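You operate a simulated robot arm through the tools that you are given. There is no shell and no other tool.

The job below is to be done with a simulated robot arm. You get a single attempt, and the scene is never put back.

Task
Put things in order on the island top. At the end: the salt mill stands where the bread roll stood; the bread roll from the island top stands where the honey jar stood; the clear glass with a red band stands where the salt mill stood; the honey jar from the island top stands where the white melt pot stood; the white melt pot from the island top stands on top of the small board; whatever was shut is shut again. Leave all else as you found it, and nothing knocked over.

Only the result counts: the job must be done as asked and must still hold three seconds after the hand-in. Knocking over, shifting, dropping, spilling or breaking anything else fails it.

Robot
A 7-joint arm with a two-finger parallel gripper, fixed in place. Base frame: the origin is at the foot of the arm, x ahead of it, y to its left, z up; the work surface is at about z = 0. Units: m, degrees, N and s.
With the tool pointing down near the work surface it reaches from about 0.24 to 0.62 m from the base axis. Its first joint turns from -66.0 to 66.0 degrees. Payload 2.6 kg.
Tool frame: the origin (TCP) lies between the finger pads and is the grasp point; the fingertips stand 0.03 m ahead of it; z points along the fingers, y is the line along which they close. The gripper opens to 0.094 m. The fingers are 0.028 m wide and 0.01 m thick; the gripper's body (0.05 by 0.096 m) begins 0.055 m behind the TCP.
Orientation is that of the tool frame in the base frame, as a unit quaternion [w, x, y, z]. With the fingers straight down and closing along the base's y, the tool's x points along the base's -x, its y along +y and its z along -z.

Tools
- The arm moves only by the tool nudge_tool. Its argument "motion" is a list of rows, each a list of 3 entries, a list of its own where there are three numbers: the opening in per cent of the stroke, from 0 (shut) to 100 (fully open), then the shift along the base's x, y, z in units of 300 mm (1.0 is 300 mm), then the turn, a rotation vector about the base's x, y, z in units of 180 degrees (1.0 is 180 degrees). In form: [[gripper, [x, y, z], [wx, wy, wz]], ...]. A call has 1 to 20 rows; each row is the pose to reach, as a shift and turn from the pose commanded when the call began. A call with a number of a shift or a turn outside -1 to 1 is refused whole. Each row takes 0.2 s and may step no farther than 0.05 m and 8.6 degrees from the row before; otherwise, or with a gripper value out of range, the whole call is refused. Where a pose cannot be reached the arm comes as near as it can. A force on the tool above 40 N (or 10 N above the force at the start of the call, whichever is more), or a blocked arm, ends the call early, and 0.2 s more pass. The fingers move at their own pace (about 0.072 m/s each) and stop on an object; they squeeze with about 27 N. The grip force told is the motor's: it shows also when the fingers shut on nothing. Time passes only in rows, and 0.2 s behind the last, so rows that repeat a pose let the fingers close. It gives the time, the measured TCP pose, the force on the tool (base axes), the opening and the grip force at its end, in the units of the frame above (readings bear some noise), with the torque about the TCP (base axes, N m) and any sound that the robot's microphone picked up.
- Cameras (640 x 400 px; columns grow to the right, rows downward): "scene" is fixed at [0.0362, 0.4345, 0.569]; the picture's right is [-0.71, -0.71, 0.00], its down [-0.43, 0.43, -0.79] and it looks along [0.56, -0.56, -0.61] (base axes); focal length 313 px, centre (320, 200). "wrist" rides on the gripper at [0.076, 0.014, -0.102] in the tool frame; the picture's right is [-0.18, 0.98, 0.00], its down [-0.75, -0.14, -0.64] and it looks along [-0.63, -0.12, 0.77] (tool axes); focal length 243 px, centre (320, 200). There is no depth. A picture from a camera that has moved, and an enlarged one, comes with that camera's place and axes in the base frame and with its lens. The place of the scene camera against the robot may be out by one fixed shift of up to 0.018 m in any direction.
- get_image(camera): a new picture of that camera. It takes no simulated time.
- inspect(camera, box): a new picture of the part [left, top, right, bottom] of that camera's present view, enlarged. It takes no simulated time.
- finish_job(): hands the job in; it is judged then, once.

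Nothing tells you positions but the pictures and the camera data. Unless the task says otherwise, let go and move clear before handing in.

The tools are called after "Emit:" as a command line: name --argument value ..., lists and objects as JSON in quotes. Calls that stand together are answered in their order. nudge_tool: Moves the arm, as the interface text tells. Its arguments: {"type":"object","properties":{"motion":{"type":"array","items":{"type":"array"}}},"required":["motion"]} The other tools are called the same way: get_image (camera) takes a picture; inspect (camera, box) takes an enlarged picture of a part of a camera's view; finish_job () hands the job in.

At the start:

```text
t: 0.0
tool_pos: [0.3725, -0.0039, 0.2985]
orientation: [0.0, 0.0, 1.0, 0.0]
ft_force: [0.1, -1.4, -0.3]
wrist_torque: [0.03, 0.0, 0.0]
gripper_width: 0.0938
grip_force: 0.0
```

scene: 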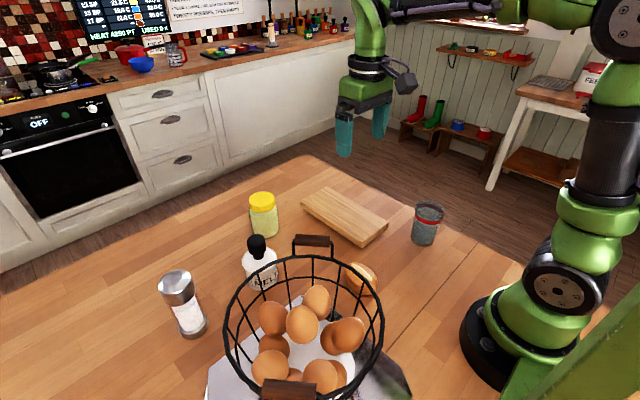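
wrist: 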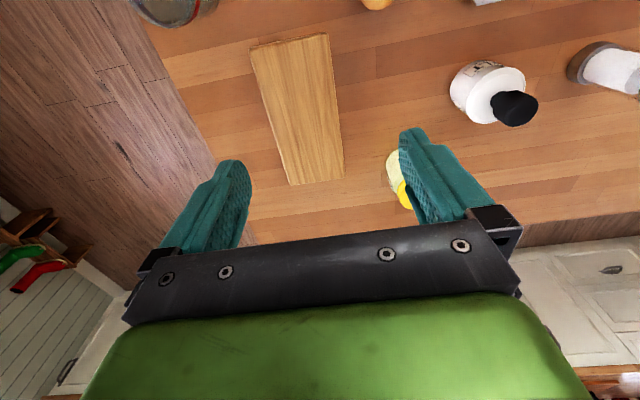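

I see a honey jar (yellow lid), a white pot with black lid, a salt mill (steel top), a small board, a glass with a red band, a bread roll behind an egg basket. I'll take closer pictures first.

Emit:
inspect --camera "scene" --box '[140, 160, 300, 260]'

Emit:
inspect --camera "scene" --box '[200, 220, 440, 400]'

Emit:
inspect --camera "scene" --box '[300, 170, 460, 270]'

Emit:
inspect --camera "scene" --box '[140, 230, 300, 350]'

Emit:
inspect --camera "wrist" --box '[120, 0, 640, 250]'

```text
4.00 times, centred on (220, 210) of scene
camera zoom: at [0.0362, 0.4345, 0.569], right [-0.71, -0.71, 0.0], down [-0.43, 0.43, -0.79], along [0.56, -0.56, -0.61], focal length 1251 px, centre (720, 160)
```

zoom: 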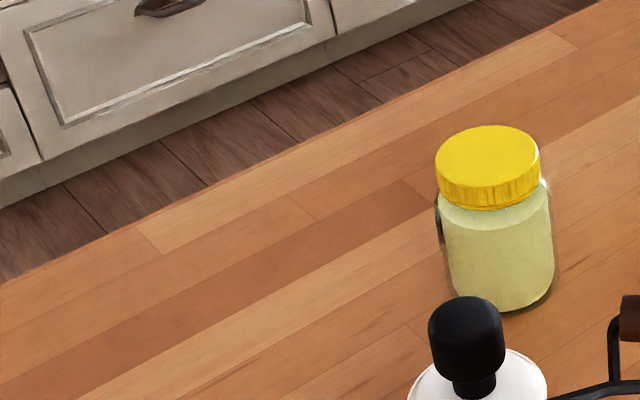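

```text
2.22 times, centred on (320, 310) of scene
camera zoom: at [0.0362, 0.4345, 0.569], right [-0.71, -0.71, 0.0], down [-0.43, 0.43, -0.79], along [0.56, -0.56, -0.61], focal length 695 px, centre (320, -44)
```

zoom: 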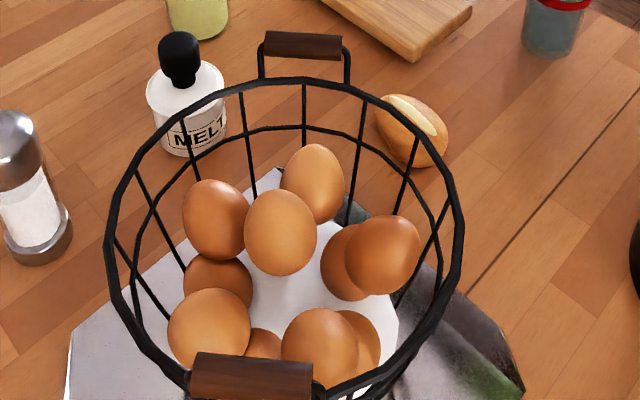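

```text
4.00 times, centred on (380, 220) of scene
camera zoom: at [0.0362, 0.4345, 0.569], right [-0.71, -0.71, 0.0], down [-0.43, 0.43, -0.79], along [0.56, -0.56, -0.61], focal length 1251 px, centre (80, 120)
```

zoom: 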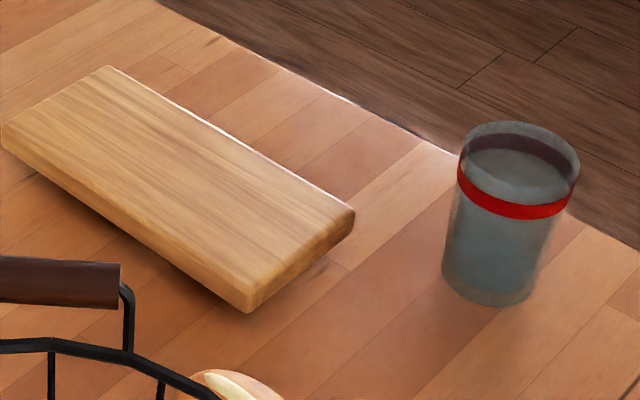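

```text
3.33 times, centred on (220, 290) of scene
camera zoom: at [0.0362, 0.4345, 0.569], right [-0.71, -0.71, 0.0], down [-0.43, 0.43, -0.79], along [0.56, -0.56, -0.61], focal length 1042 px, centre (653, -100)
```

zoom: 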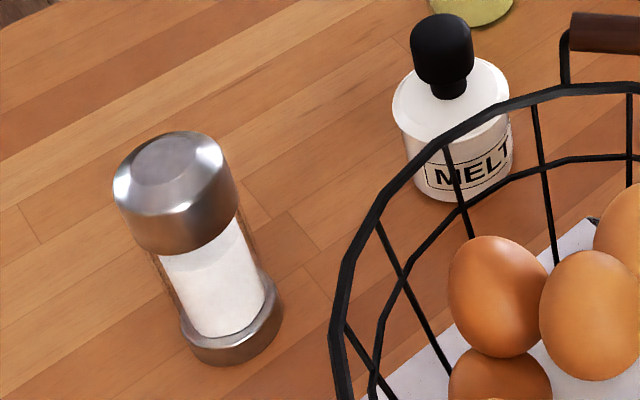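

```text
1.23 times, centred on (380, 125) of wrist
camera zoom: at [0.2965, 0.0095, 0.4013], right [0.18, 0.98, 0.0], down [0.75, -0.14, 0.64], along [0.63, -0.12, -0.77], focal length 299 px, centre (246, 292)
```

zoom: 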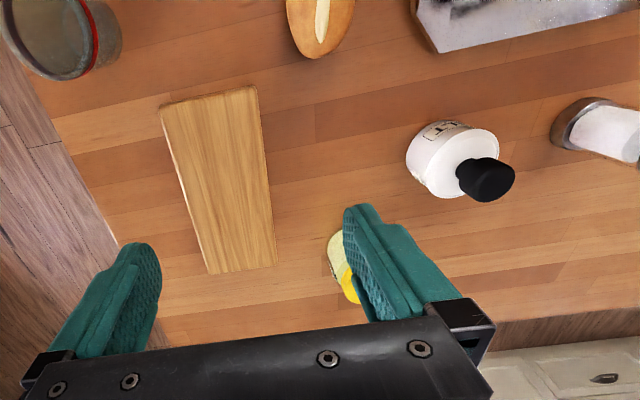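

The board lies at roughly x 0.33–0.57, y −0.10–0.01. The pot is near (0.45, 0.22), the honey jar near (0.57, 0.12), the roll near (0.27, 0.09), the mill near (0.44, 0.38) and the glass near (0.25, −0.13). I'll move to the left at height and take wrist pictures from a second viewpoint.

Emit:
nudge_tool --motion '[[100, [-0.05, 0.1, 0.05], [0, 0, 0]], [100, [-0.1, 0.2, 0.1], [0, 0, 0]], [100, [-0.15, 0.3, 0.1], [0, 0, 0]], [100, [-0.2, 0.4, 0.1], [0, 0, 0]], [100, [-0.2, 0.4, 0.1], [0, 0, 0]]]'

Emit:
get_image --camera "wrist"

Emit:
get_image --camera "scene"

```text
t: 1.2
tool_pos: [0.3119, 0.1187, 0.3247]
orientation: [0.0, 0.0, 1.0, 0.0]
ft_force: [-0.5, 0.3, -0.7]
wrist_torque: [0.02, 0.02, 0.0]
gripper_width: 0.0941
grip_force: 0.1
```

```text
taken
camera wrist: at [0.2351, 0.132, 0.4285], right [0.18, 0.98, 0.0], down [0.75, -0.14, 0.64], along [0.63, -0.12, -0.77], focal length 243 px, centre (320, 200)
```

wrist: 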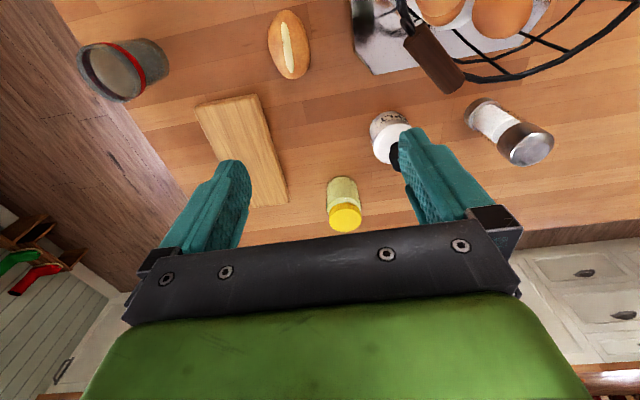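

```text
taken
```

scene: 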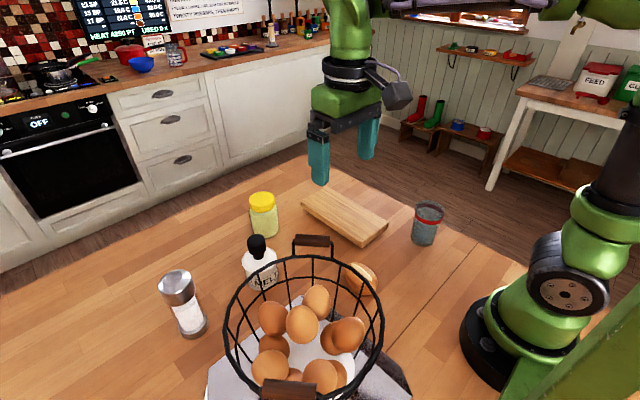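

From here the wrist camera sees every object, including the basket's rim and handle. I'll enlarge each part to measure positions.

Emit:
inspect --camera "wrist" --box '[60, 0, 220, 100]'

Emit:
inspect --camera "wrist" --box '[220, 0, 380, 100]'

Emit:
inspect --camera "wrist" --box '[340, 0, 640, 188]'

Emit:
inspect --camera "wrist" --box '[180, 80, 420, 240]'

Emit:
inspect --camera "wrist" --box '[350, 70, 590, 220]'

Emit:
inspect --camera "scene" --box '[280, 80, 440, 180]'

```text
4.00 times, centred on (140, 50) of wrist
camera zoom: at [0.2351, 0.132, 0.4285], right [0.18, 0.98, 0.0], down [0.75, -0.14, 0.64], along [0.63, -0.12, -0.77], focal length 970 px, centre (1040, 800)
```

zoom: 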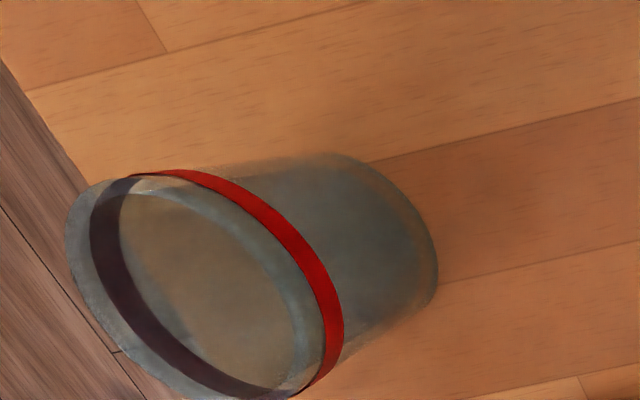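

```text
4.00 times, centred on (300, 50) of wrist
camera zoom: at [0.2351, 0.132, 0.4285], right [0.18, 0.98, 0.0], down [0.75, -0.14, 0.64], along [0.63, -0.12, -0.77], focal length 970 px, centre (400, 800)
```

zoom: 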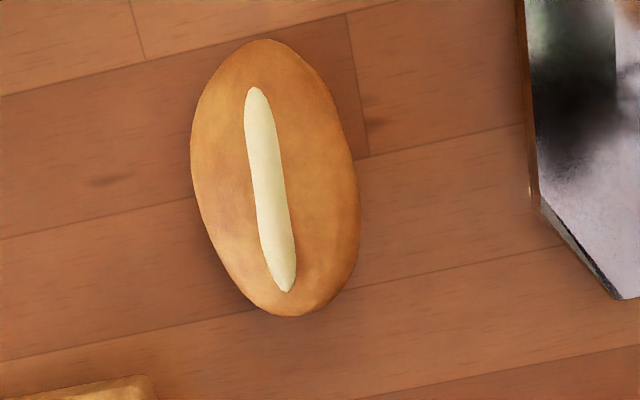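

```text
2.13 times, centred on (490, 94) of wrist
camera zoom: at [0.2351, 0.132, 0.4285], right [0.18, 0.98, 0.0], down [0.75, -0.14, 0.64], along [0.63, -0.12, -0.77], focal length 516 px, centre (-42, 426)
```

zoom: 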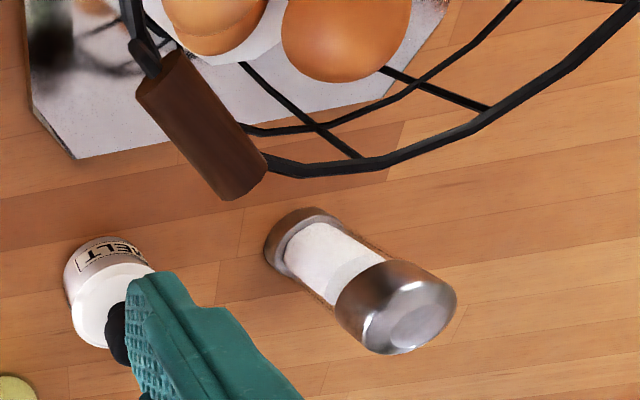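

```text
2.50 times, centred on (300, 160) of wrist
camera zoom: at [0.2351, 0.132, 0.4285], right [0.18, 0.98, 0.0], down [0.75, -0.14, 0.64], along [0.63, -0.12, -0.77], focal length 606 px, centre (370, 300)
```

zoom: 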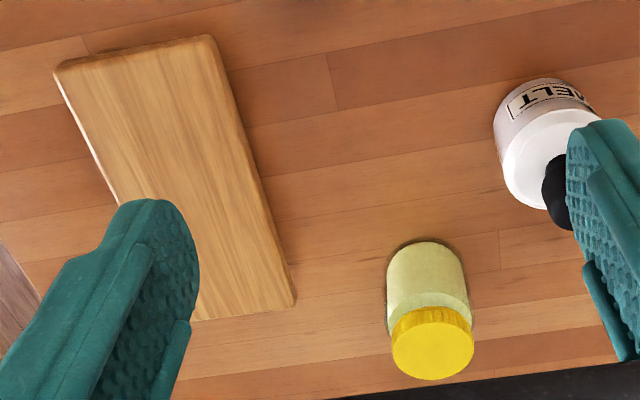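

```text
2.67 times, centred on (470, 145) of wrist
camera zoom: at [0.2351, 0.132, 0.4285], right [0.18, 0.98, 0.0], down [0.75, -0.14, 0.64], along [0.63, -0.12, -0.77], focal length 647 px, centre (-80, 347)
```

zoom: 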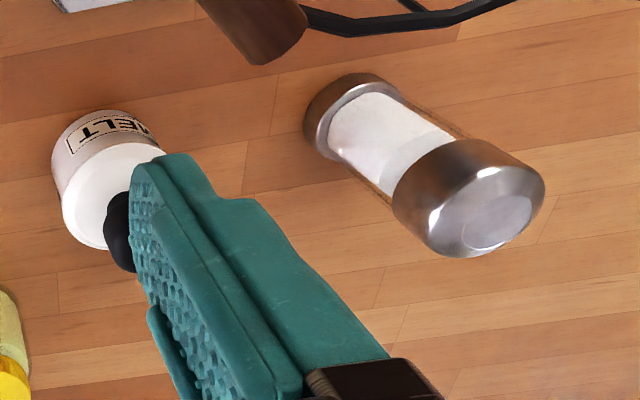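

```text
4.00 times, centred on (360, 130) of scene
camera zoom: at [0.0362, 0.4345, 0.569], right [-0.71, -0.71, 0.0], down [-0.43, 0.43, -0.79], along [0.56, -0.56, -0.61], focal length 1251 px, centre (160, 480)
```

zoom: 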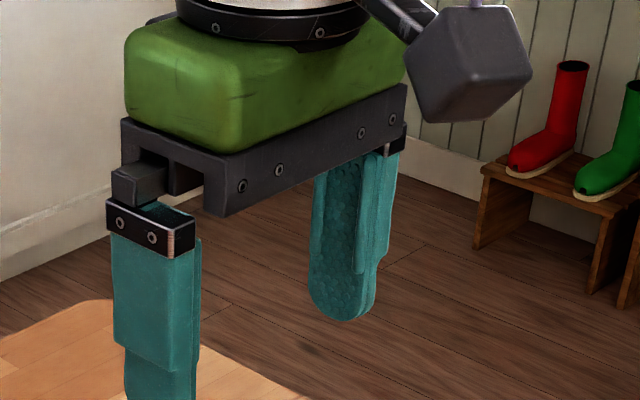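

The measured positions are: pot (0.441, 0.225), honey jar (0.565, 0.121), roll (0.281, 0.078), mill (0.440, 0.384), glass (0.26, −0.14) and board centre (0.444, −0.040) with its top near z 0.031. The basket handle reaches about z 0.24. I'll start with the pot by moving above it and checking alignment.

Emit:
nudge_tool --motion '[[100, [0.0863, 0.0711, 0], [0, 0, 0]], [100, [0.1727, 0.1422, -0.02], [0, 0, 0]], [100, [0.259, 0.2133, -0.08], [0, 0, 0]], [100, [0.3453, 0.2845, -0.15], [0, 0, 0]], [100, [0.4317, 0.3557, -0.22], [0, 0, 0]], [100, [0.4317, 0.3557, -0.2833], [0, 0, 0]], [100, [0.4317, 0.3557, -0.2833], [0, 0, 0]]]'

Emit:
get_image --camera "wrist"

Emit:
get_image --camera "scene"

```text
t: 2.8
tool_pos: [0.441, 0.2255, 0.2427]
orientation: [0.0, 0.001, 1.0, 0.0]
ft_force: [0.5, -0.9, 0.3]
wrist_torque: [0.03, -0.02, -0.02]
gripper_width: 0.0941
grip_force: 0.0
```

```text
taken
camera wrist: at [0.3646, 0.2386, 0.346], right [0.18, 0.98, 0.0], down [0.75, -0.14, 0.64], along [0.63, -0.12, -0.77], focal length 243 px, centre (320, 200)
```

wrist: 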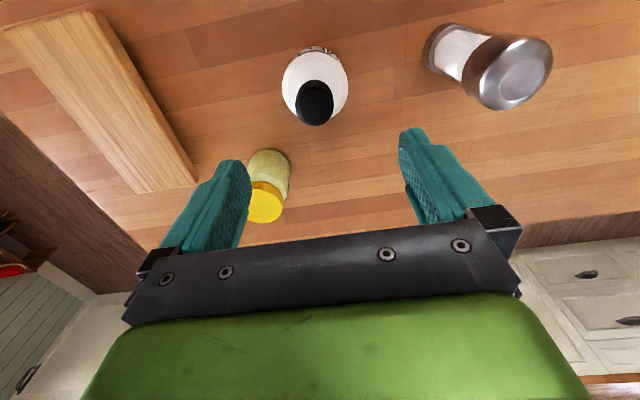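

```text
taken
```

scene: 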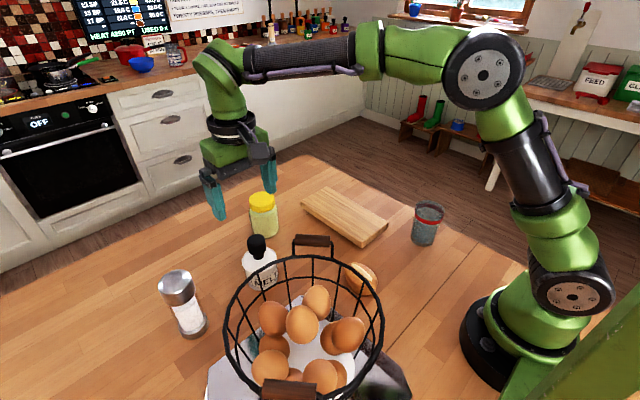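

The pot appears a little off the midline of the fingers because of the camera's angle. I'll enlarge it and the mill to refine both positions.

Emit:
inspect --camera "wrist" --box '[240, 30, 400, 130]'

Emit:
inspect --camera "wrist" --box '[400, 10, 560, 110]'

Emit:
inspect --camera "wrist" --box '[200, 130, 360, 230]'

```text
4.00 times, centred on (320, 80) of wrist
camera zoom: at [0.3646, 0.2386, 0.346], right [0.18, 0.98, 0.0], down [0.75, -0.14, 0.64], along [0.63, -0.12, -0.77], focal length 970 px, centre (320, 680)
```

zoom: 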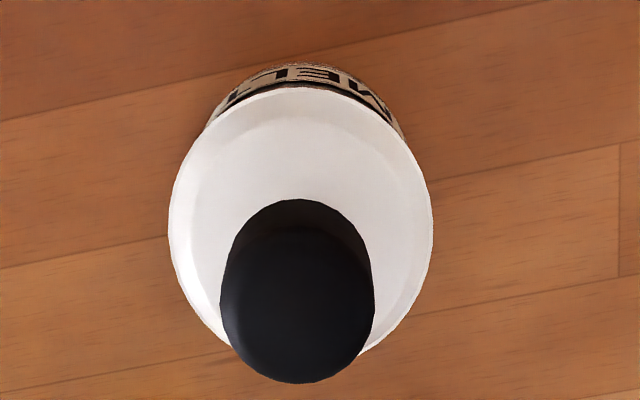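

```text
4.00 times, centred on (480, 60) of wrist
camera zoom: at [0.3646, 0.2386, 0.346], right [0.18, 0.98, 0.0], down [0.75, -0.14, 0.64], along [0.63, -0.12, -0.77], focal length 970 px, centre (-320, 760)
```

zoom: 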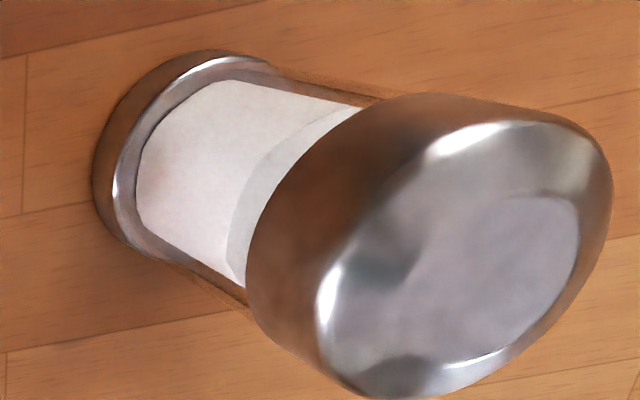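

```text
4.00 times, centred on (280, 180) of wrist
camera zoom: at [0.3646, 0.2386, 0.346], right [0.18, 0.98, 0.0], down [0.75, -0.14, 0.64], along [0.63, -0.12, -0.77], focal length 970 px, centre (480, 280)
```

zoom: 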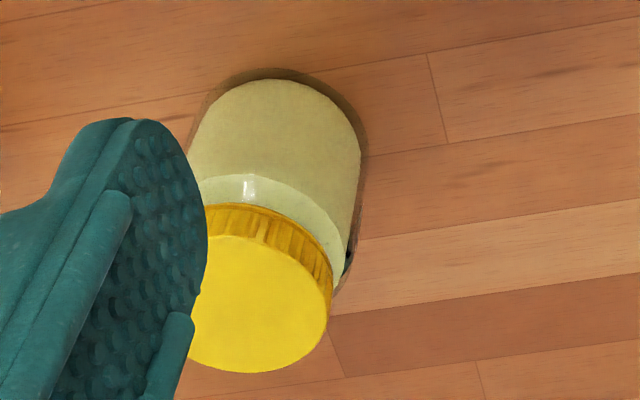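

The pot is at about (0.438, 0.221), 0.072 m across, with a knob top near z 0.128. I'll go down over it to just above grasp height and check the finger clearance.

Emit:
nudge_tool --motion '[[100, [-0.01, -0.0133, -0.08], [0, 0, 0]], [100, [-0.01, -0.0133, -0.17], [0, 0, 0]], [100, [-0.01, -0.0133, -0.26], [0, 0, 0]], [100, [-0.01, -0.0133, -0.34], [0, 0, 0]], [100, [-0.01, -0.0133, -0.42], [0, 0, 0]], [100, [-0.01, -0.0133, -0.46], [0, 0, 0]], [100, [-0.01, -0.0133, -0.46], [0, 0, 0]]]'

Emit:
get_image --camera "wrist"

Emit:
inspect --camera "scene" --box '[180, 180, 340, 280]'

```text
t: 4.4
tool_pos: [0.4383, 0.2192, 0.1046]
orientation: [0.0, -0.001, 1.0, 0.001]
ft_force: [-0.6, 0.0, -0.1]
wrist_torque: [-0.02, -0.02, 0.02]
gripper_width: 0.0942
grip_force: 0.2
```

```text
taken
camera wrist: at [0.3622, 0.2335, 0.2087], right [0.18, 0.98, 0.0], down [0.75, -0.14, 0.64], along [0.63, -0.12, -0.77], focal length 243 px, centre (320, 200)
```

wrist: 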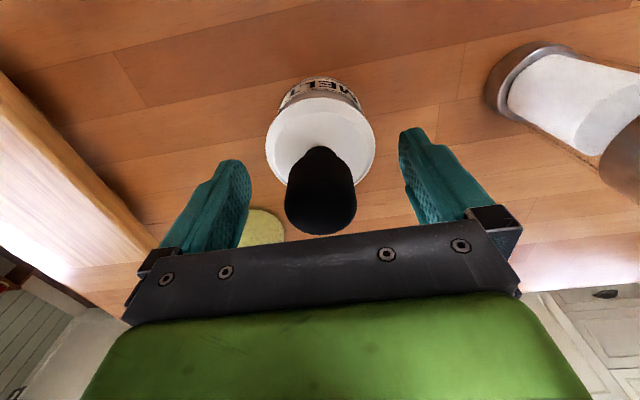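

```text
4.00 times, centred on (260, 230) of scene
camera zoom: at [0.0362, 0.4345, 0.569], right [-0.71, -0.71, 0.0], down [-0.43, 0.43, -0.79], along [0.56, -0.56, -0.61], focal length 1251 px, centre (560, 80)
```

zoom: 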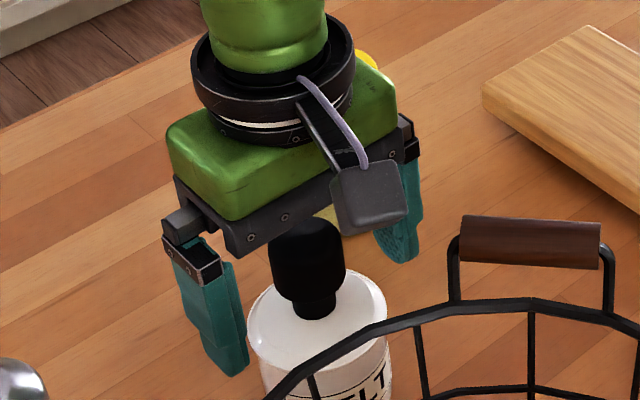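

The fingers straddle the pot evenly, and its shoulder is at about z 0.061. I'll descend to TCP z 0.076 and close on the body.

Emit:
nudge_tool --motion '[[100, [0, 0, -0.04], [0, 0, 0]], [100, [0, 0, -0.07], [0, 0, 0]], [100, [0, 0, -0.095], [0, 0, 0]], [100, [0, 0, -0.095], [0, 0, 0]], [60, [0, 0, -0.095], [0, 0, 0]], [50, [0, 0, -0.095], [0, 0, 0]], [40, [0, 0, -0.095], [0, 0, 0]], [40, [0, 0, -0.095], [0, 0, 0]]]'

Emit:
get_image --camera "wrist"

Emit:
inspect --camera "scene" --box '[180, 180, 340, 280]'

```text
t: 6.2
tool_pos: [0.4388, 0.2187, 0.0757]
orientation: [0.0, 0.0, 1.0, 0.0]
ft_force: [0.2, -0.8, 1.6]
wrist_torque: [-0.06, -0.01, 0.01]
gripper_width: 0.0659
grip_force: 27.1
```

```text
taken
camera wrist: at [0.3631, 0.2327, 0.1795], right [0.18, 0.98, 0.0], down [0.75, -0.14, 0.64], along [0.63, -0.12, -0.77], focal length 243 px, centre (320, 200)
```

wrist: 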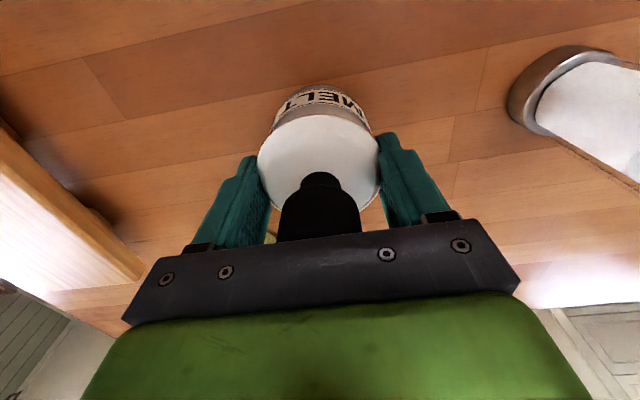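

```text
4.00 times, centred on (260, 230) of scene
camera zoom: at [0.0362, 0.4345, 0.569], right [-0.71, -0.71, 0.0], down [-0.43, 0.43, -0.79], along [0.56, -0.56, -0.61], focal length 1251 px, centre (560, 80)
```

zoom: 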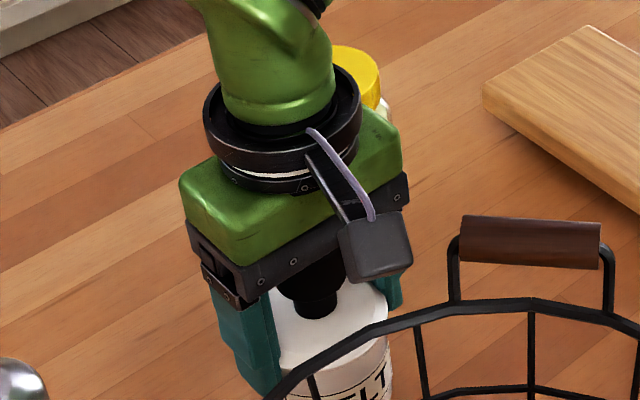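

The pot is gripped at a width of 0.066 m. I'll lift it and check that it holds before carrying it to the board.

Emit:
nudge_tool --motion '[[40, [0, 0, 0.03], [0, 0, 0]], [40, [0, 0, 0.08], [0, 0, 0]], [40, [0, 0, 0.16], [0, 0, 0]], [40, [0, 0, 0.24], [0, 0, 0]], [40, [0, 0, 0.32], [0, 0, 0]], [40, [0, 0, 0.36], [0, 0, 0]], [40, [0, 0, 0.36], [0, 0, 0]]]'

Emit:
get_image --camera "scene"

Emit:
get_image --camera "wrist"

```text
t: 7.8
tool_pos: [0.4361, 0.2195, 0.1851]
orientation: [0.0, -0.001, 1.0, 0.0]
ft_force: [-0.5, 0.0, -2.4]
wrist_torque: [0.0, -0.01, 0.02]
gripper_width: 0.0656
grip_force: 27.0
```

```text
taken
```

scene: 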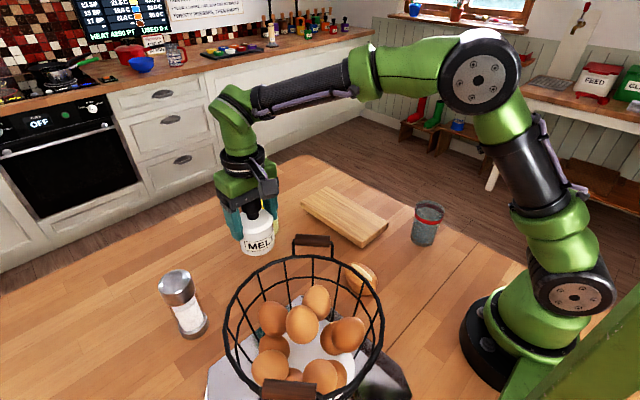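

```text
taken
camera wrist: at [0.3603, 0.2323, 0.2879], right [0.18, 0.98, 0.0], down [0.75, -0.14, 0.64], along [0.63, -0.12, -0.77], focal length 243 px, centre (320, 200)
```

wrist: 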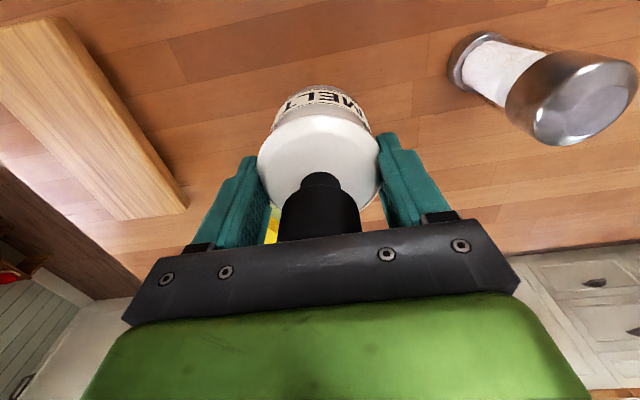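

The pot is held upright. I'll zoom in to measure how its centre sits relative to the tool, so it can be placed accurately.

Emit:
inspect --camera "wrist" --box '[240, 70, 400, 170]'

Emit:
inspect --camera "scene" --box '[180, 160, 340, 260]'

Emit:
inspect --camera "wrist" --box '[0, 0, 320, 200]'

```text
4.00 times, centred on (320, 120) of wrist
camera zoom: at [0.3603, 0.2323, 0.2879], right [0.18, 0.98, 0.0], down [0.75, -0.14, 0.64], along [0.63, -0.12, -0.77], focal length 970 px, centre (320, 520)
```

zoom: 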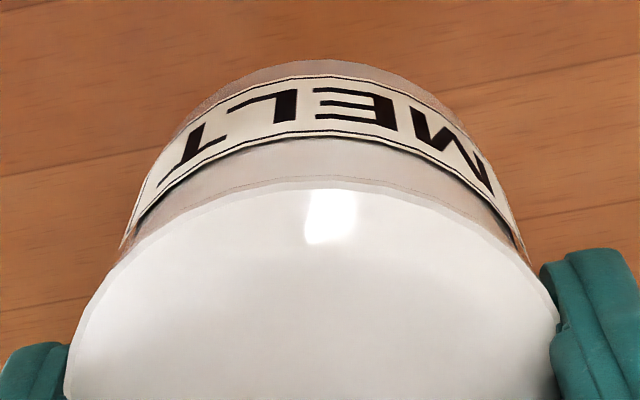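

```text
4.00 times, centred on (260, 210) of scene
camera zoom: at [0.0362, 0.4345, 0.569], right [-0.71, -0.71, 0.0], down [-0.43, 0.43, -0.79], along [0.56, -0.56, -0.61], focal length 1251 px, centre (560, 160)
```

zoom: 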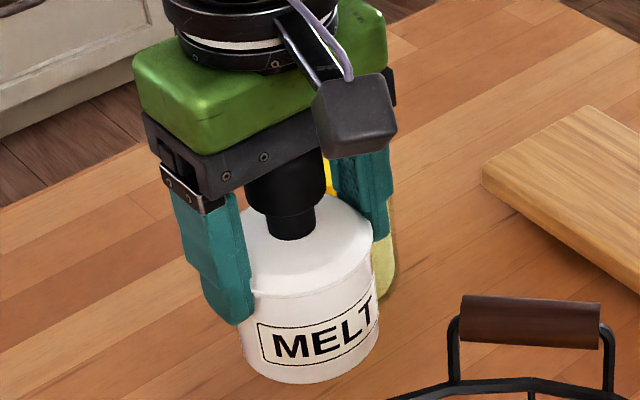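

```text
2.00 times, centred on (160, 100) of wrist
camera zoom: at [0.3603, 0.2323, 0.2879], right [0.18, 0.98, 0.0], down [0.75, -0.14, 0.64], along [0.63, -0.12, -0.77], focal length 485 px, centre (640, 400)
```

zoom: 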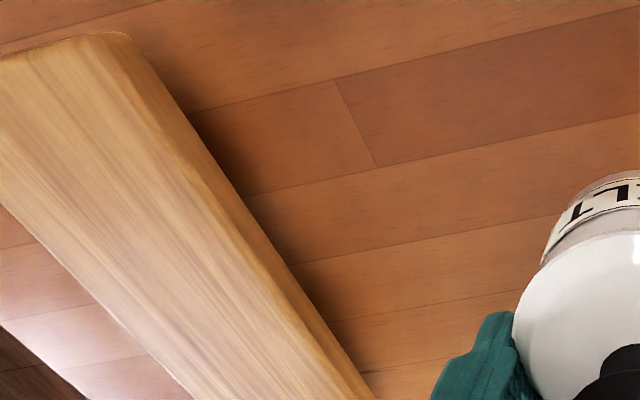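

The pot sits centred in the fingers. I'll carry it across to the centre of the board at this height.

Emit:
nudge_tool --motion '[[40, [0.003, -0.06, 0], [0, 0, 0]], [40, [0.006, -0.16, 0], [0, 0, 0]], [40, [0.009, -0.27, 0], [0, 0, 0]], [40, [0.012, -0.38, 0], [0, 0, 0]], [40, [0.015, -0.49, 0], [0, 0, 0]], [40, [0.018, -0.6, 0], [0, 0, 0]], [40, [0.021, -0.7, 0], [0, 0, 0]], [40, [0.0267, -0.79, 0], [0, 0, 0]], [40, [0.0267, -0.845, 0], [0, 0, 0]], [40, [0.0267, -0.865, 0], [0, 0, 0]], [40, [0.0267, -0.865, 0], [0, 0, 0]]]'

Emit:
get_image --camera "scene"

Emit:
get_image --camera "wrist"

```text
t: 10.2
tool_pos: [0.4452, -0.0395, 0.1846]
orientation: [-0.001, 0.0, 1.0, 0.0]
ft_force: [0.2, 0.5, -2.3]
wrist_torque: [0.02, -0.02, -0.01]
gripper_width: 0.0658
grip_force: 27.4
```

```text
taken
```

scene: 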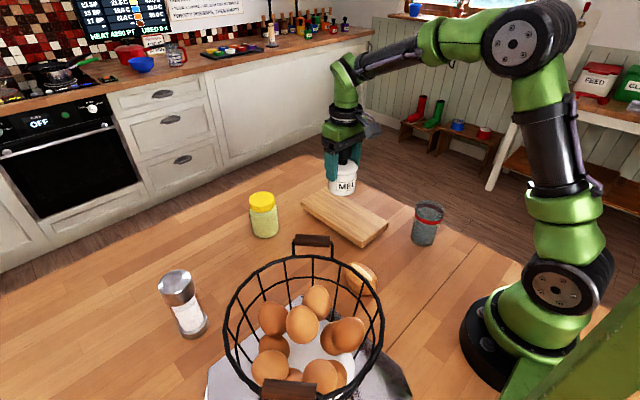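

```text
taken
camera wrist: at [0.3712, -0.0263, 0.2876], right [0.18, 0.98, 0.0], down [0.75, -0.14, 0.64], along [0.63, -0.12, -0.77], focal length 243 px, centre (320, 200)
```

wrist: 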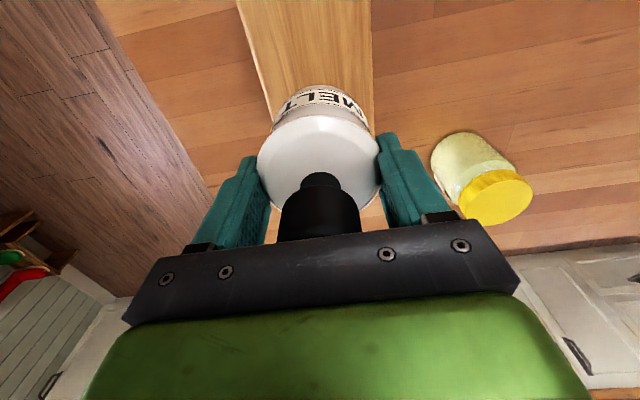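

The pot is above the board centre. I'll lower it to just above the board, then feel for contact.

Emit:
nudge_tool --motion '[[40, [0, 0, -0.05], [0, 0, 0]], [40, [0, 0, -0.12], [0, 0, 0]], [40, [0, 0, -0.18], [0, 0, 0]], [40, [0, 0, -0.22], [0, 0, 0]], [40, [0, 0, -0.24], [0, 0, 0]], [40, [0, 0, -0.24], [0, 0, 0]]]'

Emit:
inspect --camera "scene" --box '[280, 150, 440, 250]'

```text
t: 11.4
tool_pos: [0.4483, -0.0393, 0.1207]
orientation: [0.005, 0.001, 1.0, 0.0]
ft_force: [-2.3, 0.2, 4.1]
wrist_torque: [-0.04, -0.02, -0.01]
gripper_width: 0.0657
grip_force: 26.7
stopped in row 6: the force on the tool passed its limit at 46 N (the readings are from after the stop); the commanded pose is now the measured one
```

```text
4.00 times, centred on (360, 200) of scene
camera zoom: at [0.0362, 0.4345, 0.569], right [-0.71, -0.71, 0.0], down [-0.43, 0.43, -0.79], along [0.56, -0.56, -0.61], focal length 1251 px, centre (160, 200)
```

zoom: 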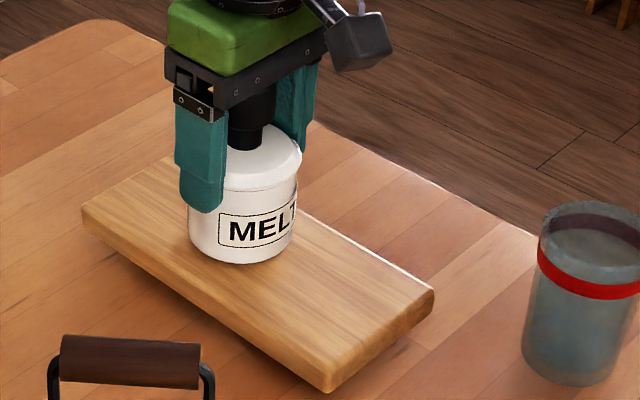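

The pot is in contact with the board and upright, and the board has not shifted. I'll open the fingers and lift straight up.

Emit:
nudge_tool --motion '[[80, [0, 0, 0], [0, 0, 0]], [100, [0, 0, 0], [0, 0, 0]], [100, [0, 0, 0], [0, 0, 0]], [100, [0, 0, 0.03], [0, 0, 0]], [100, [0, 0, 0.1], [0, 0, 0]], [100, [0, 0, 0.2], [0, 0, 0]], [100, [0, 0, 0.3], [0, 0, 0]], [100, [0, 0, 0.4], [0, 0, 0]], [100, [0, 0, 0.4], [0, 0, 0]]]'

Emit:
get_image --camera "scene"

Emit:
get_image --camera "wrist"

```text
t: 13.4
tool_pos: [0.4494, -0.0385, 0.2414]
orientation: [0.005, 0.0, 1.0, 0.0]
ft_force: [0.2, 0.2, 1.0]
wrist_torque: [-0.03, -0.01, 0.03]
gripper_width: 0.094
grip_force: 0.1
```

```text
taken
```

scene: 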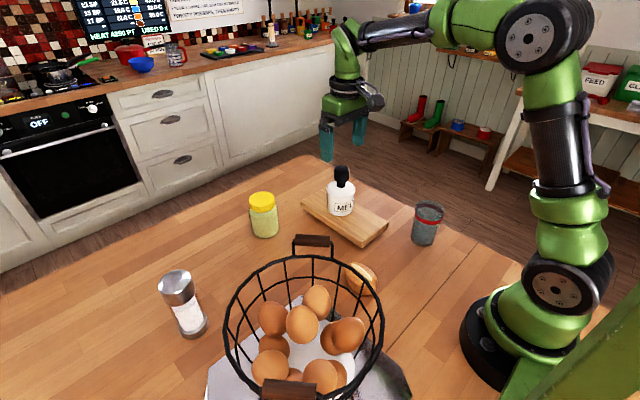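

```text
taken
camera wrist: at [0.3718, -0.0254, 0.343], right [0.19, 0.98, 0.0], down [0.75, -0.14, 0.65], along [0.64, -0.12, -0.76], focal length 243 px, centre (320, 200)
```

wrist: 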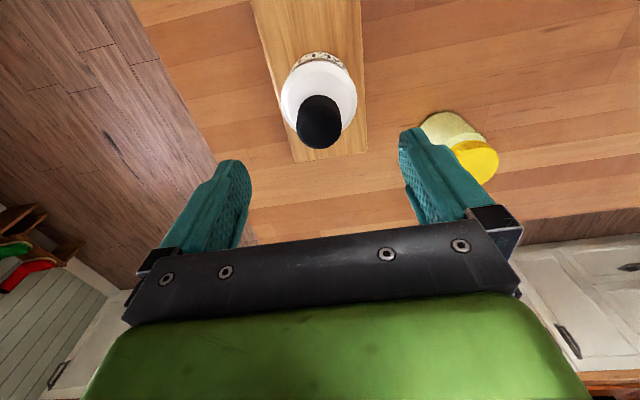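

The pot stands upright on the board. Next I'll move above the honey jar, correcting the small 0.6° tool tilt left by the contact stop.

Emit:
nudge_tool --motion '[[100, [0.04, 0.06, 0], [0, 0.0032, 0]], [100, [0.11, 0.15, 0], [0, 0.0032, 0]], [100, [0.18, 0.25, 0], [0, 0.0032, 0]], [100, [0.25, 0.35, -0.02], [0, 0.0032, 0]], [100, [0.32, 0.44, -0.06], [0, 0.0032, 0]], [100, [0.37, 0.51, -0.1], [0, 0.0032, 0]], [100, [0.385, 0.532, -0.15], [0, 0.0032, 0]], [100, [0.385, 0.532, -0.15], [0, 0.0032, 0]]]'

Emit:
get_image --camera "wrist"

Emit:
get_image --camera "scene"

```text
t: 15.2
tool_pos: [0.5644, 0.1201, 0.1961]
orientation: [0.001, 0.001, 1.0, 0.001]
ft_force: [0.1, 1.2, -0.5]
wrist_torque: [-0.01, -0.03, 0.03]
gripper_width: 0.094
grip_force: 0.0
```

```text
taken
camera wrist: at [0.4882, 0.133, 0.2993], right [0.19, 0.98, 0.0], down [0.75, -0.14, 0.64], along [0.63, -0.12, -0.77], focal length 243 px, centre (320, 200)
```

wrist: 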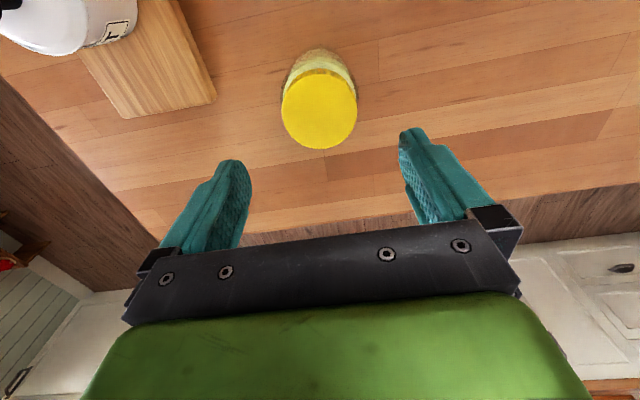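

```text
taken
```

scene: 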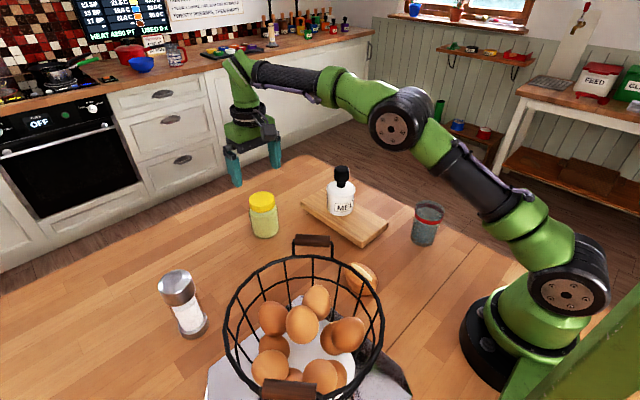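

The honey jar is centred between the fingers at about (0.561, 0.120) with its lid near z 0.095. I'll go down and grip the jar body.

Emit:
nudge_tool --motion '[[100, [-0.01, 0, -0.09], [0, 0, 0]], [100, [-0.01, 0, -0.18], [0, 0, 0]], [100, [-0.01, 0, -0.27], [0, 0, 0]], [100, [-0.01, 0, -0.35], [0, 0, 0]], [100, [-0.01, 0, -0.41], [0, 0, 0]], [100, [-0.01, 0, -0.45], [0, 0, 0]], [100, [-0.01, 0, -0.467], [0, 0, 0]], [100, [-0.01, 0, -0.467], [0, 0, 0]]]'

Emit:
get_image --camera "wrist"

Emit:
inspect --camera "scene" --box '[180, 150, 340, 250]'

```text
t: 17.0
tool_pos: [0.5619, 0.1186, 0.0557]
orientation: [0.0, 0.001, 1.0, 0.002]
ft_force: [0.4, 0.2, -0.2]
wrist_torque: [0.03, 0.0, 0.04]
gripper_width: 0.0939
grip_force: 0.1
```

```text
taken
camera wrist: at [0.4861, 0.1327, 0.1581], right [0.19, 0.98, 0.0], down [0.75, -0.14, 0.64], along [0.63, -0.12, -0.77], focal length 243 px, centre (320, 200)
```

wrist: 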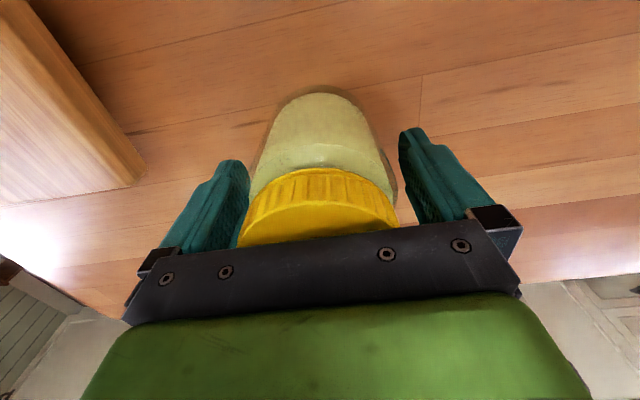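

```text
4.00 times, centred on (260, 200) of scene
camera zoom: at [0.0362, 0.4345, 0.569], right [-0.71, -0.71, 0.0], down [-0.43, 0.43, -0.79], along [0.56, -0.56, -0.61], focal length 1251 px, centre (560, 200)
```

zoom: 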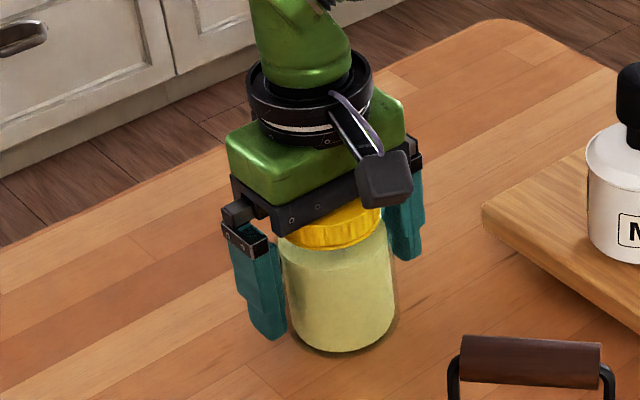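

The fingers are on both sides of the jar with clearance above the lid. I'll close and lift.

Emit:
nudge_tool --motion '[[80, [0, 0, 0], [0, 0, 0]], [65, [0, 0, 0], [0, 0, 0]], [50, [0, 0, 0], [0, 0, 0]], [40, [0, 0, 0], [0, 0, 0]], [40, [0, 0, 0], [0, 0, 0]], [40, [0, 0, 0.03], [0, 0, 0]], [40, [0, 0, 0.08], [0, 0, 0]], [40, [0, 0, 0.16], [0, 0, 0]], [40, [0, 0, 0.24], [0, 0, 0]], [40, [0, 0, 0.32], [0, 0, 0]], [40, [0, 0, 0.32], [0, 0, 0]]]'

Emit:
get_image --camera "scene"

Emit:
get_image --camera "wrist"

```text
t: 19.4
tool_pos: [0.5613, 0.1208, 0.1508]
orientation: [0.0, 0.001, 1.0, 0.001]
ft_force: [-0.2, 0.2, -4.5]
wrist_torque: [0.02, 0.0, -0.01]
gripper_width: 0.0719
grip_force: 27.1
```

```text
taken
```

scene: 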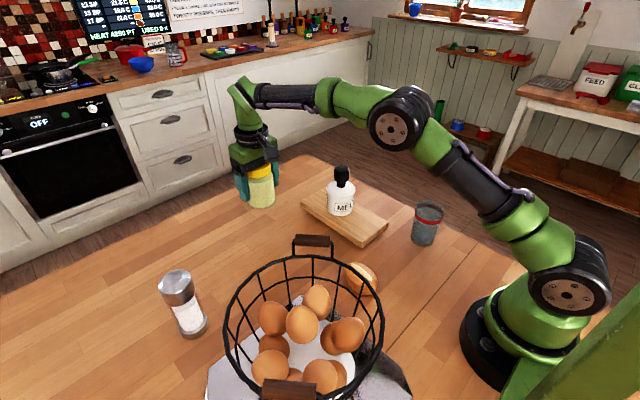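

```text
taken
camera wrist: at [0.4863, 0.1335, 0.2542], right [0.19, 0.98, 0.0], down [0.75, -0.14, 0.64], along [0.63, -0.12, -0.77], focal length 243 px, centre (320, 200)
```

wrist: 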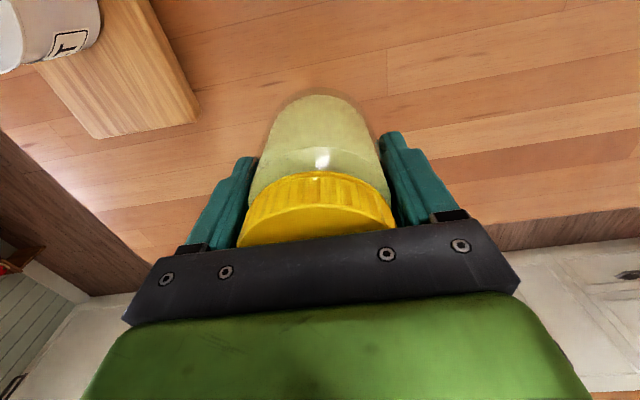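

The jar is held at 0.072 m. I'll carry it to the pot's old spot, about (0.437, 0.2195).

Emit:
nudge_tool --motion '[[40, [-0.03, 0.025, 0], [0, 0, 0]], [40, [-0.1, 0.08, 0], [0, 0, 0]], [40, [-0.18, 0.143, 0], [0, 0, 0]], [40, [-0.26, 0.206, 0], [0, 0, 0]], [40, [-0.34, 0.27, 0], [0, 0, 0]], [40, [-0.39, 0.31, 0], [0, 0, 0]], [40, [-0.4143, 0.329, 0], [0, 0, 0]], [40, [-0.4143, 0.329, -0.08], [0, 0, 0]], [40, [-0.4143, 0.329, -0.16], [0, 0, 0]], [40, [-0.4143, 0.329, -0.23], [0, 0, 0]], [40, [-0.4143, 0.329, -0.27], [0, 0, 0]], [40, [-0.4143, 0.329, -0.27], [0, 0, 0]]]'

Emit:
get_image --camera "wrist"

Emit:
inspect --camera "scene" --box '[180, 180, 340, 280]'

```text
t: 22.0
tool_pos: [0.4373, 0.2186, 0.0704]
orientation: [0.0, 0.001, 1.0, 0.001]
ft_force: [-0.2, -0.5, -3.2]
wrist_torque: [0.02, -0.01, 0.0]
gripper_width: 0.0711
grip_force: 27.2
```

```text
taken
camera wrist: at [0.3612, 0.2323, 0.1737], right [0.19, 0.98, 0.0], down [0.75, -0.14, 0.64], along [0.63, -0.12, -0.77], focal length 243 px, centre (320, 200)
```

wrist: 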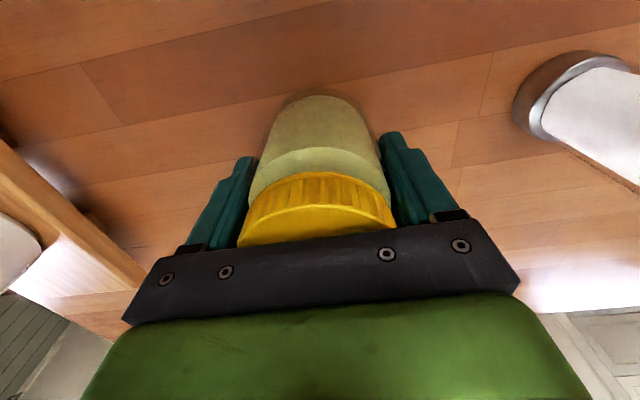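

```text
4.00 times, centred on (260, 230) of scene
camera zoom: at [0.0362, 0.4345, 0.569], right [-0.71, -0.71, 0.0], down [-0.43, 0.43, -0.79], along [0.56, -0.56, -0.61], focal length 1251 px, centre (560, 80)
```

zoom: 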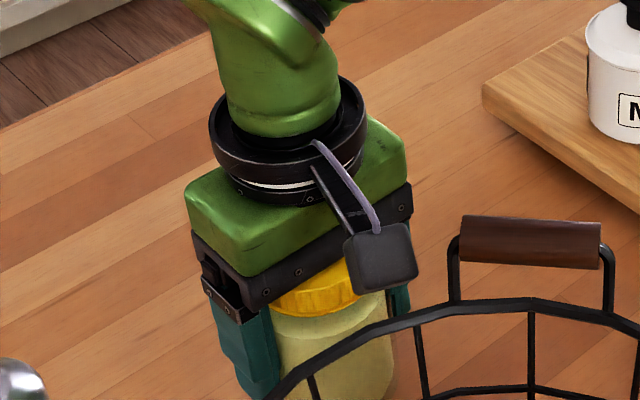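

The jar is about 15 mm above the counter over the target. I'll lower it the rest of the way in small steps.

Emit:
nudge_tool --motion '[[40, [0, 0, -0.02], [0, 0, 0]], [40, [0, 0, -0.035], [0, 0, 0]], [40, [0, 0, -0.042], [0, 0, 0]], [40, [0, 0, -0.046], [0, 0, 0]], [40, [0, 0, -0.046], [0, 0, 0]]]'

```text
t: 23.2
tool_pos: [0.4364, 0.2187, 0.0561]
orientation: [0.0, 0.001, 1.0, 0.0]
ft_force: [0.5, -0.4, -5.3]
wrist_torque: [0.04, -0.01, -0.01]
gripper_width: 0.0714
grip_force: 27.3
```

There is no contact yet, so I'll keep lowering by about a millimetre per row.

Emit:
nudge_tool --motion '[[40, [0, 0, -0.004], [0, 0, 0]], [40, [0, 0, -0.004], [0, 0, 0]]]'

Emit:
nudge_tool --motion '[[40, [0, 0, -0.004], [0, 0, 0]], [40, [0, 0, -0.004], [0, 0, 0]]]'

```text
t: 23.8
tool_pos: [0.4371, 0.217, 0.055]
orientation: [0.001, 0.001, 1.0, 0.001]
ft_force: [-1.4, 0.3, -1.3]
wrist_torque: [-0.13, 0.03, -0.05]
gripper_width: 0.0717
grip_force: 26.8
```

```text
t: 24.4
tool_pos: [0.4367, 0.2178, 0.0555]
orientation: [0.001, 0.001, 1.0, 0.001]
ft_force: [-9.1, -3.9, 20.0]
wrist_torque: [-0.77, 0.3, -0.25]
gripper_width: 0.0715
grip_force: 26.9
```

The jar is now pressing on the counter. I'll relieve the pressure slightly, open and rise.

Emit:
nudge_tool --motion '[[40, [0, 0, 0.003], [0, 0, 0]], [40, [0, 0, 0.003], [0, 0, 0]], [85, [0, 0, 0.003], [0, 0, 0]], [100, [0, 0, 0.003], [0, 0, 0]], [100, [0, 0, 0.003], [0, 0, 0]], [100, [0, 0, 0.04], [0, 0, 0]], [100, [0, 0, 0.12], [0, 0, 0]], [100, [0, 0, 0.22], [0, 0, 0]], [100, [0, 0, 0.32], [0, 0, 0]], [100, [0, 0, 0.42], [0, 0, 0]], [100, [0, 0, 0.52], [0, 0, 0]], [100, [0, 0, 0.6], [0, 0, 0]], [100, [0, 0, 0.6], [0, 0, 0]]]'

Emit:
get_image --camera "wrist"

Emit:
get_image --camera "scene"

```text
t: 27.2
tool_pos: [0.4368, 0.2218, 0.2347]
orientation: [0.0, 0.002, 1.0, 0.001]
ft_force: [0.1, 0.2, -0.4]
wrist_torque: [0.01, -0.03, 0.0]
gripper_width: 0.0937
grip_force: 0.1
```

```text
taken
camera wrist: at [0.3617, 0.2343, 0.3379], right [0.19, 0.98, 0.0], down [0.75, -0.14, 0.64], along [0.63, -0.12, -0.77], focal length 243 px, centre (320, 200)
```

wrist: 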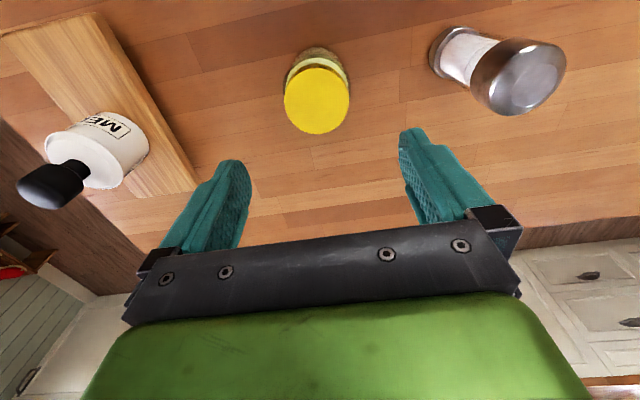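

```text
taken
```

scene: 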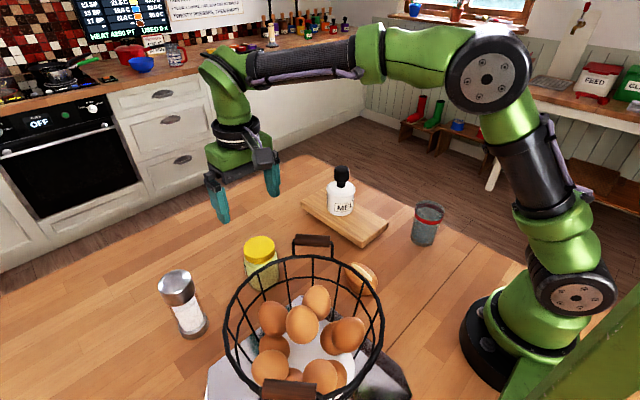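

The jar stands at the pot's old spot. I'll measure it and look closer at the mill and roll before going on.

Emit:
inspect --camera "wrist" --box '[240, 30, 400, 130]'

Emit:
inspect --camera "scene" --box '[180, 210, 340, 310]'

Emit:
inspect --camera "wrist" --box '[410, 10, 570, 110]'

```text
4.00 times, centred on (320, 80) of wrist
camera zoom: at [0.3617, 0.2343, 0.3379], right [0.19, 0.98, 0.0], down [0.75, -0.14, 0.64], along [0.63, -0.12, -0.77], focal length 970 px, centre (320, 680)
```

zoom: 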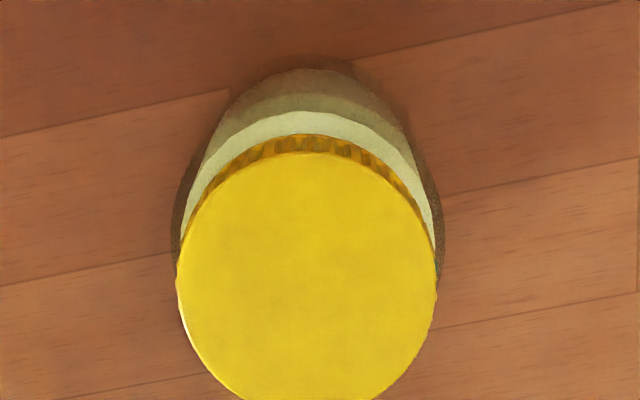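

```text
4.00 times, centred on (260, 260) of scene
camera zoom: at [0.0362, 0.4345, 0.569], right [-0.71, -0.71, 0.0], down [-0.43, 0.43, -0.79], along [0.56, -0.56, -0.61], focal length 1251 px, centre (560, -40)
```

zoom: 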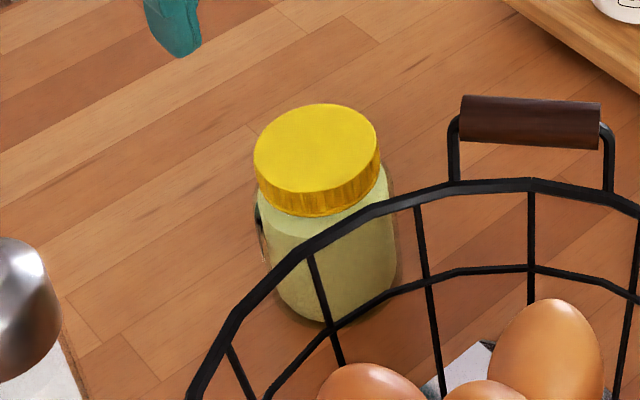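

```text
4.00 times, centred on (490, 60) of wrist
camera zoom: at [0.3617, 0.2343, 0.3379], right [0.19, 0.98, 0.0], down [0.75, -0.14, 0.64], along [0.63, -0.12, -0.77], focal length 970 px, centre (-360, 760)
```

zoom: 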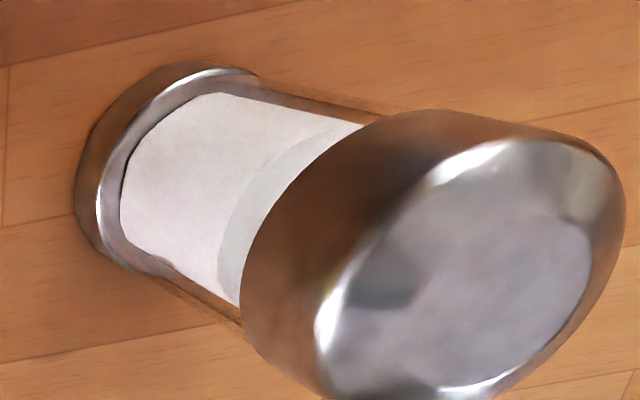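

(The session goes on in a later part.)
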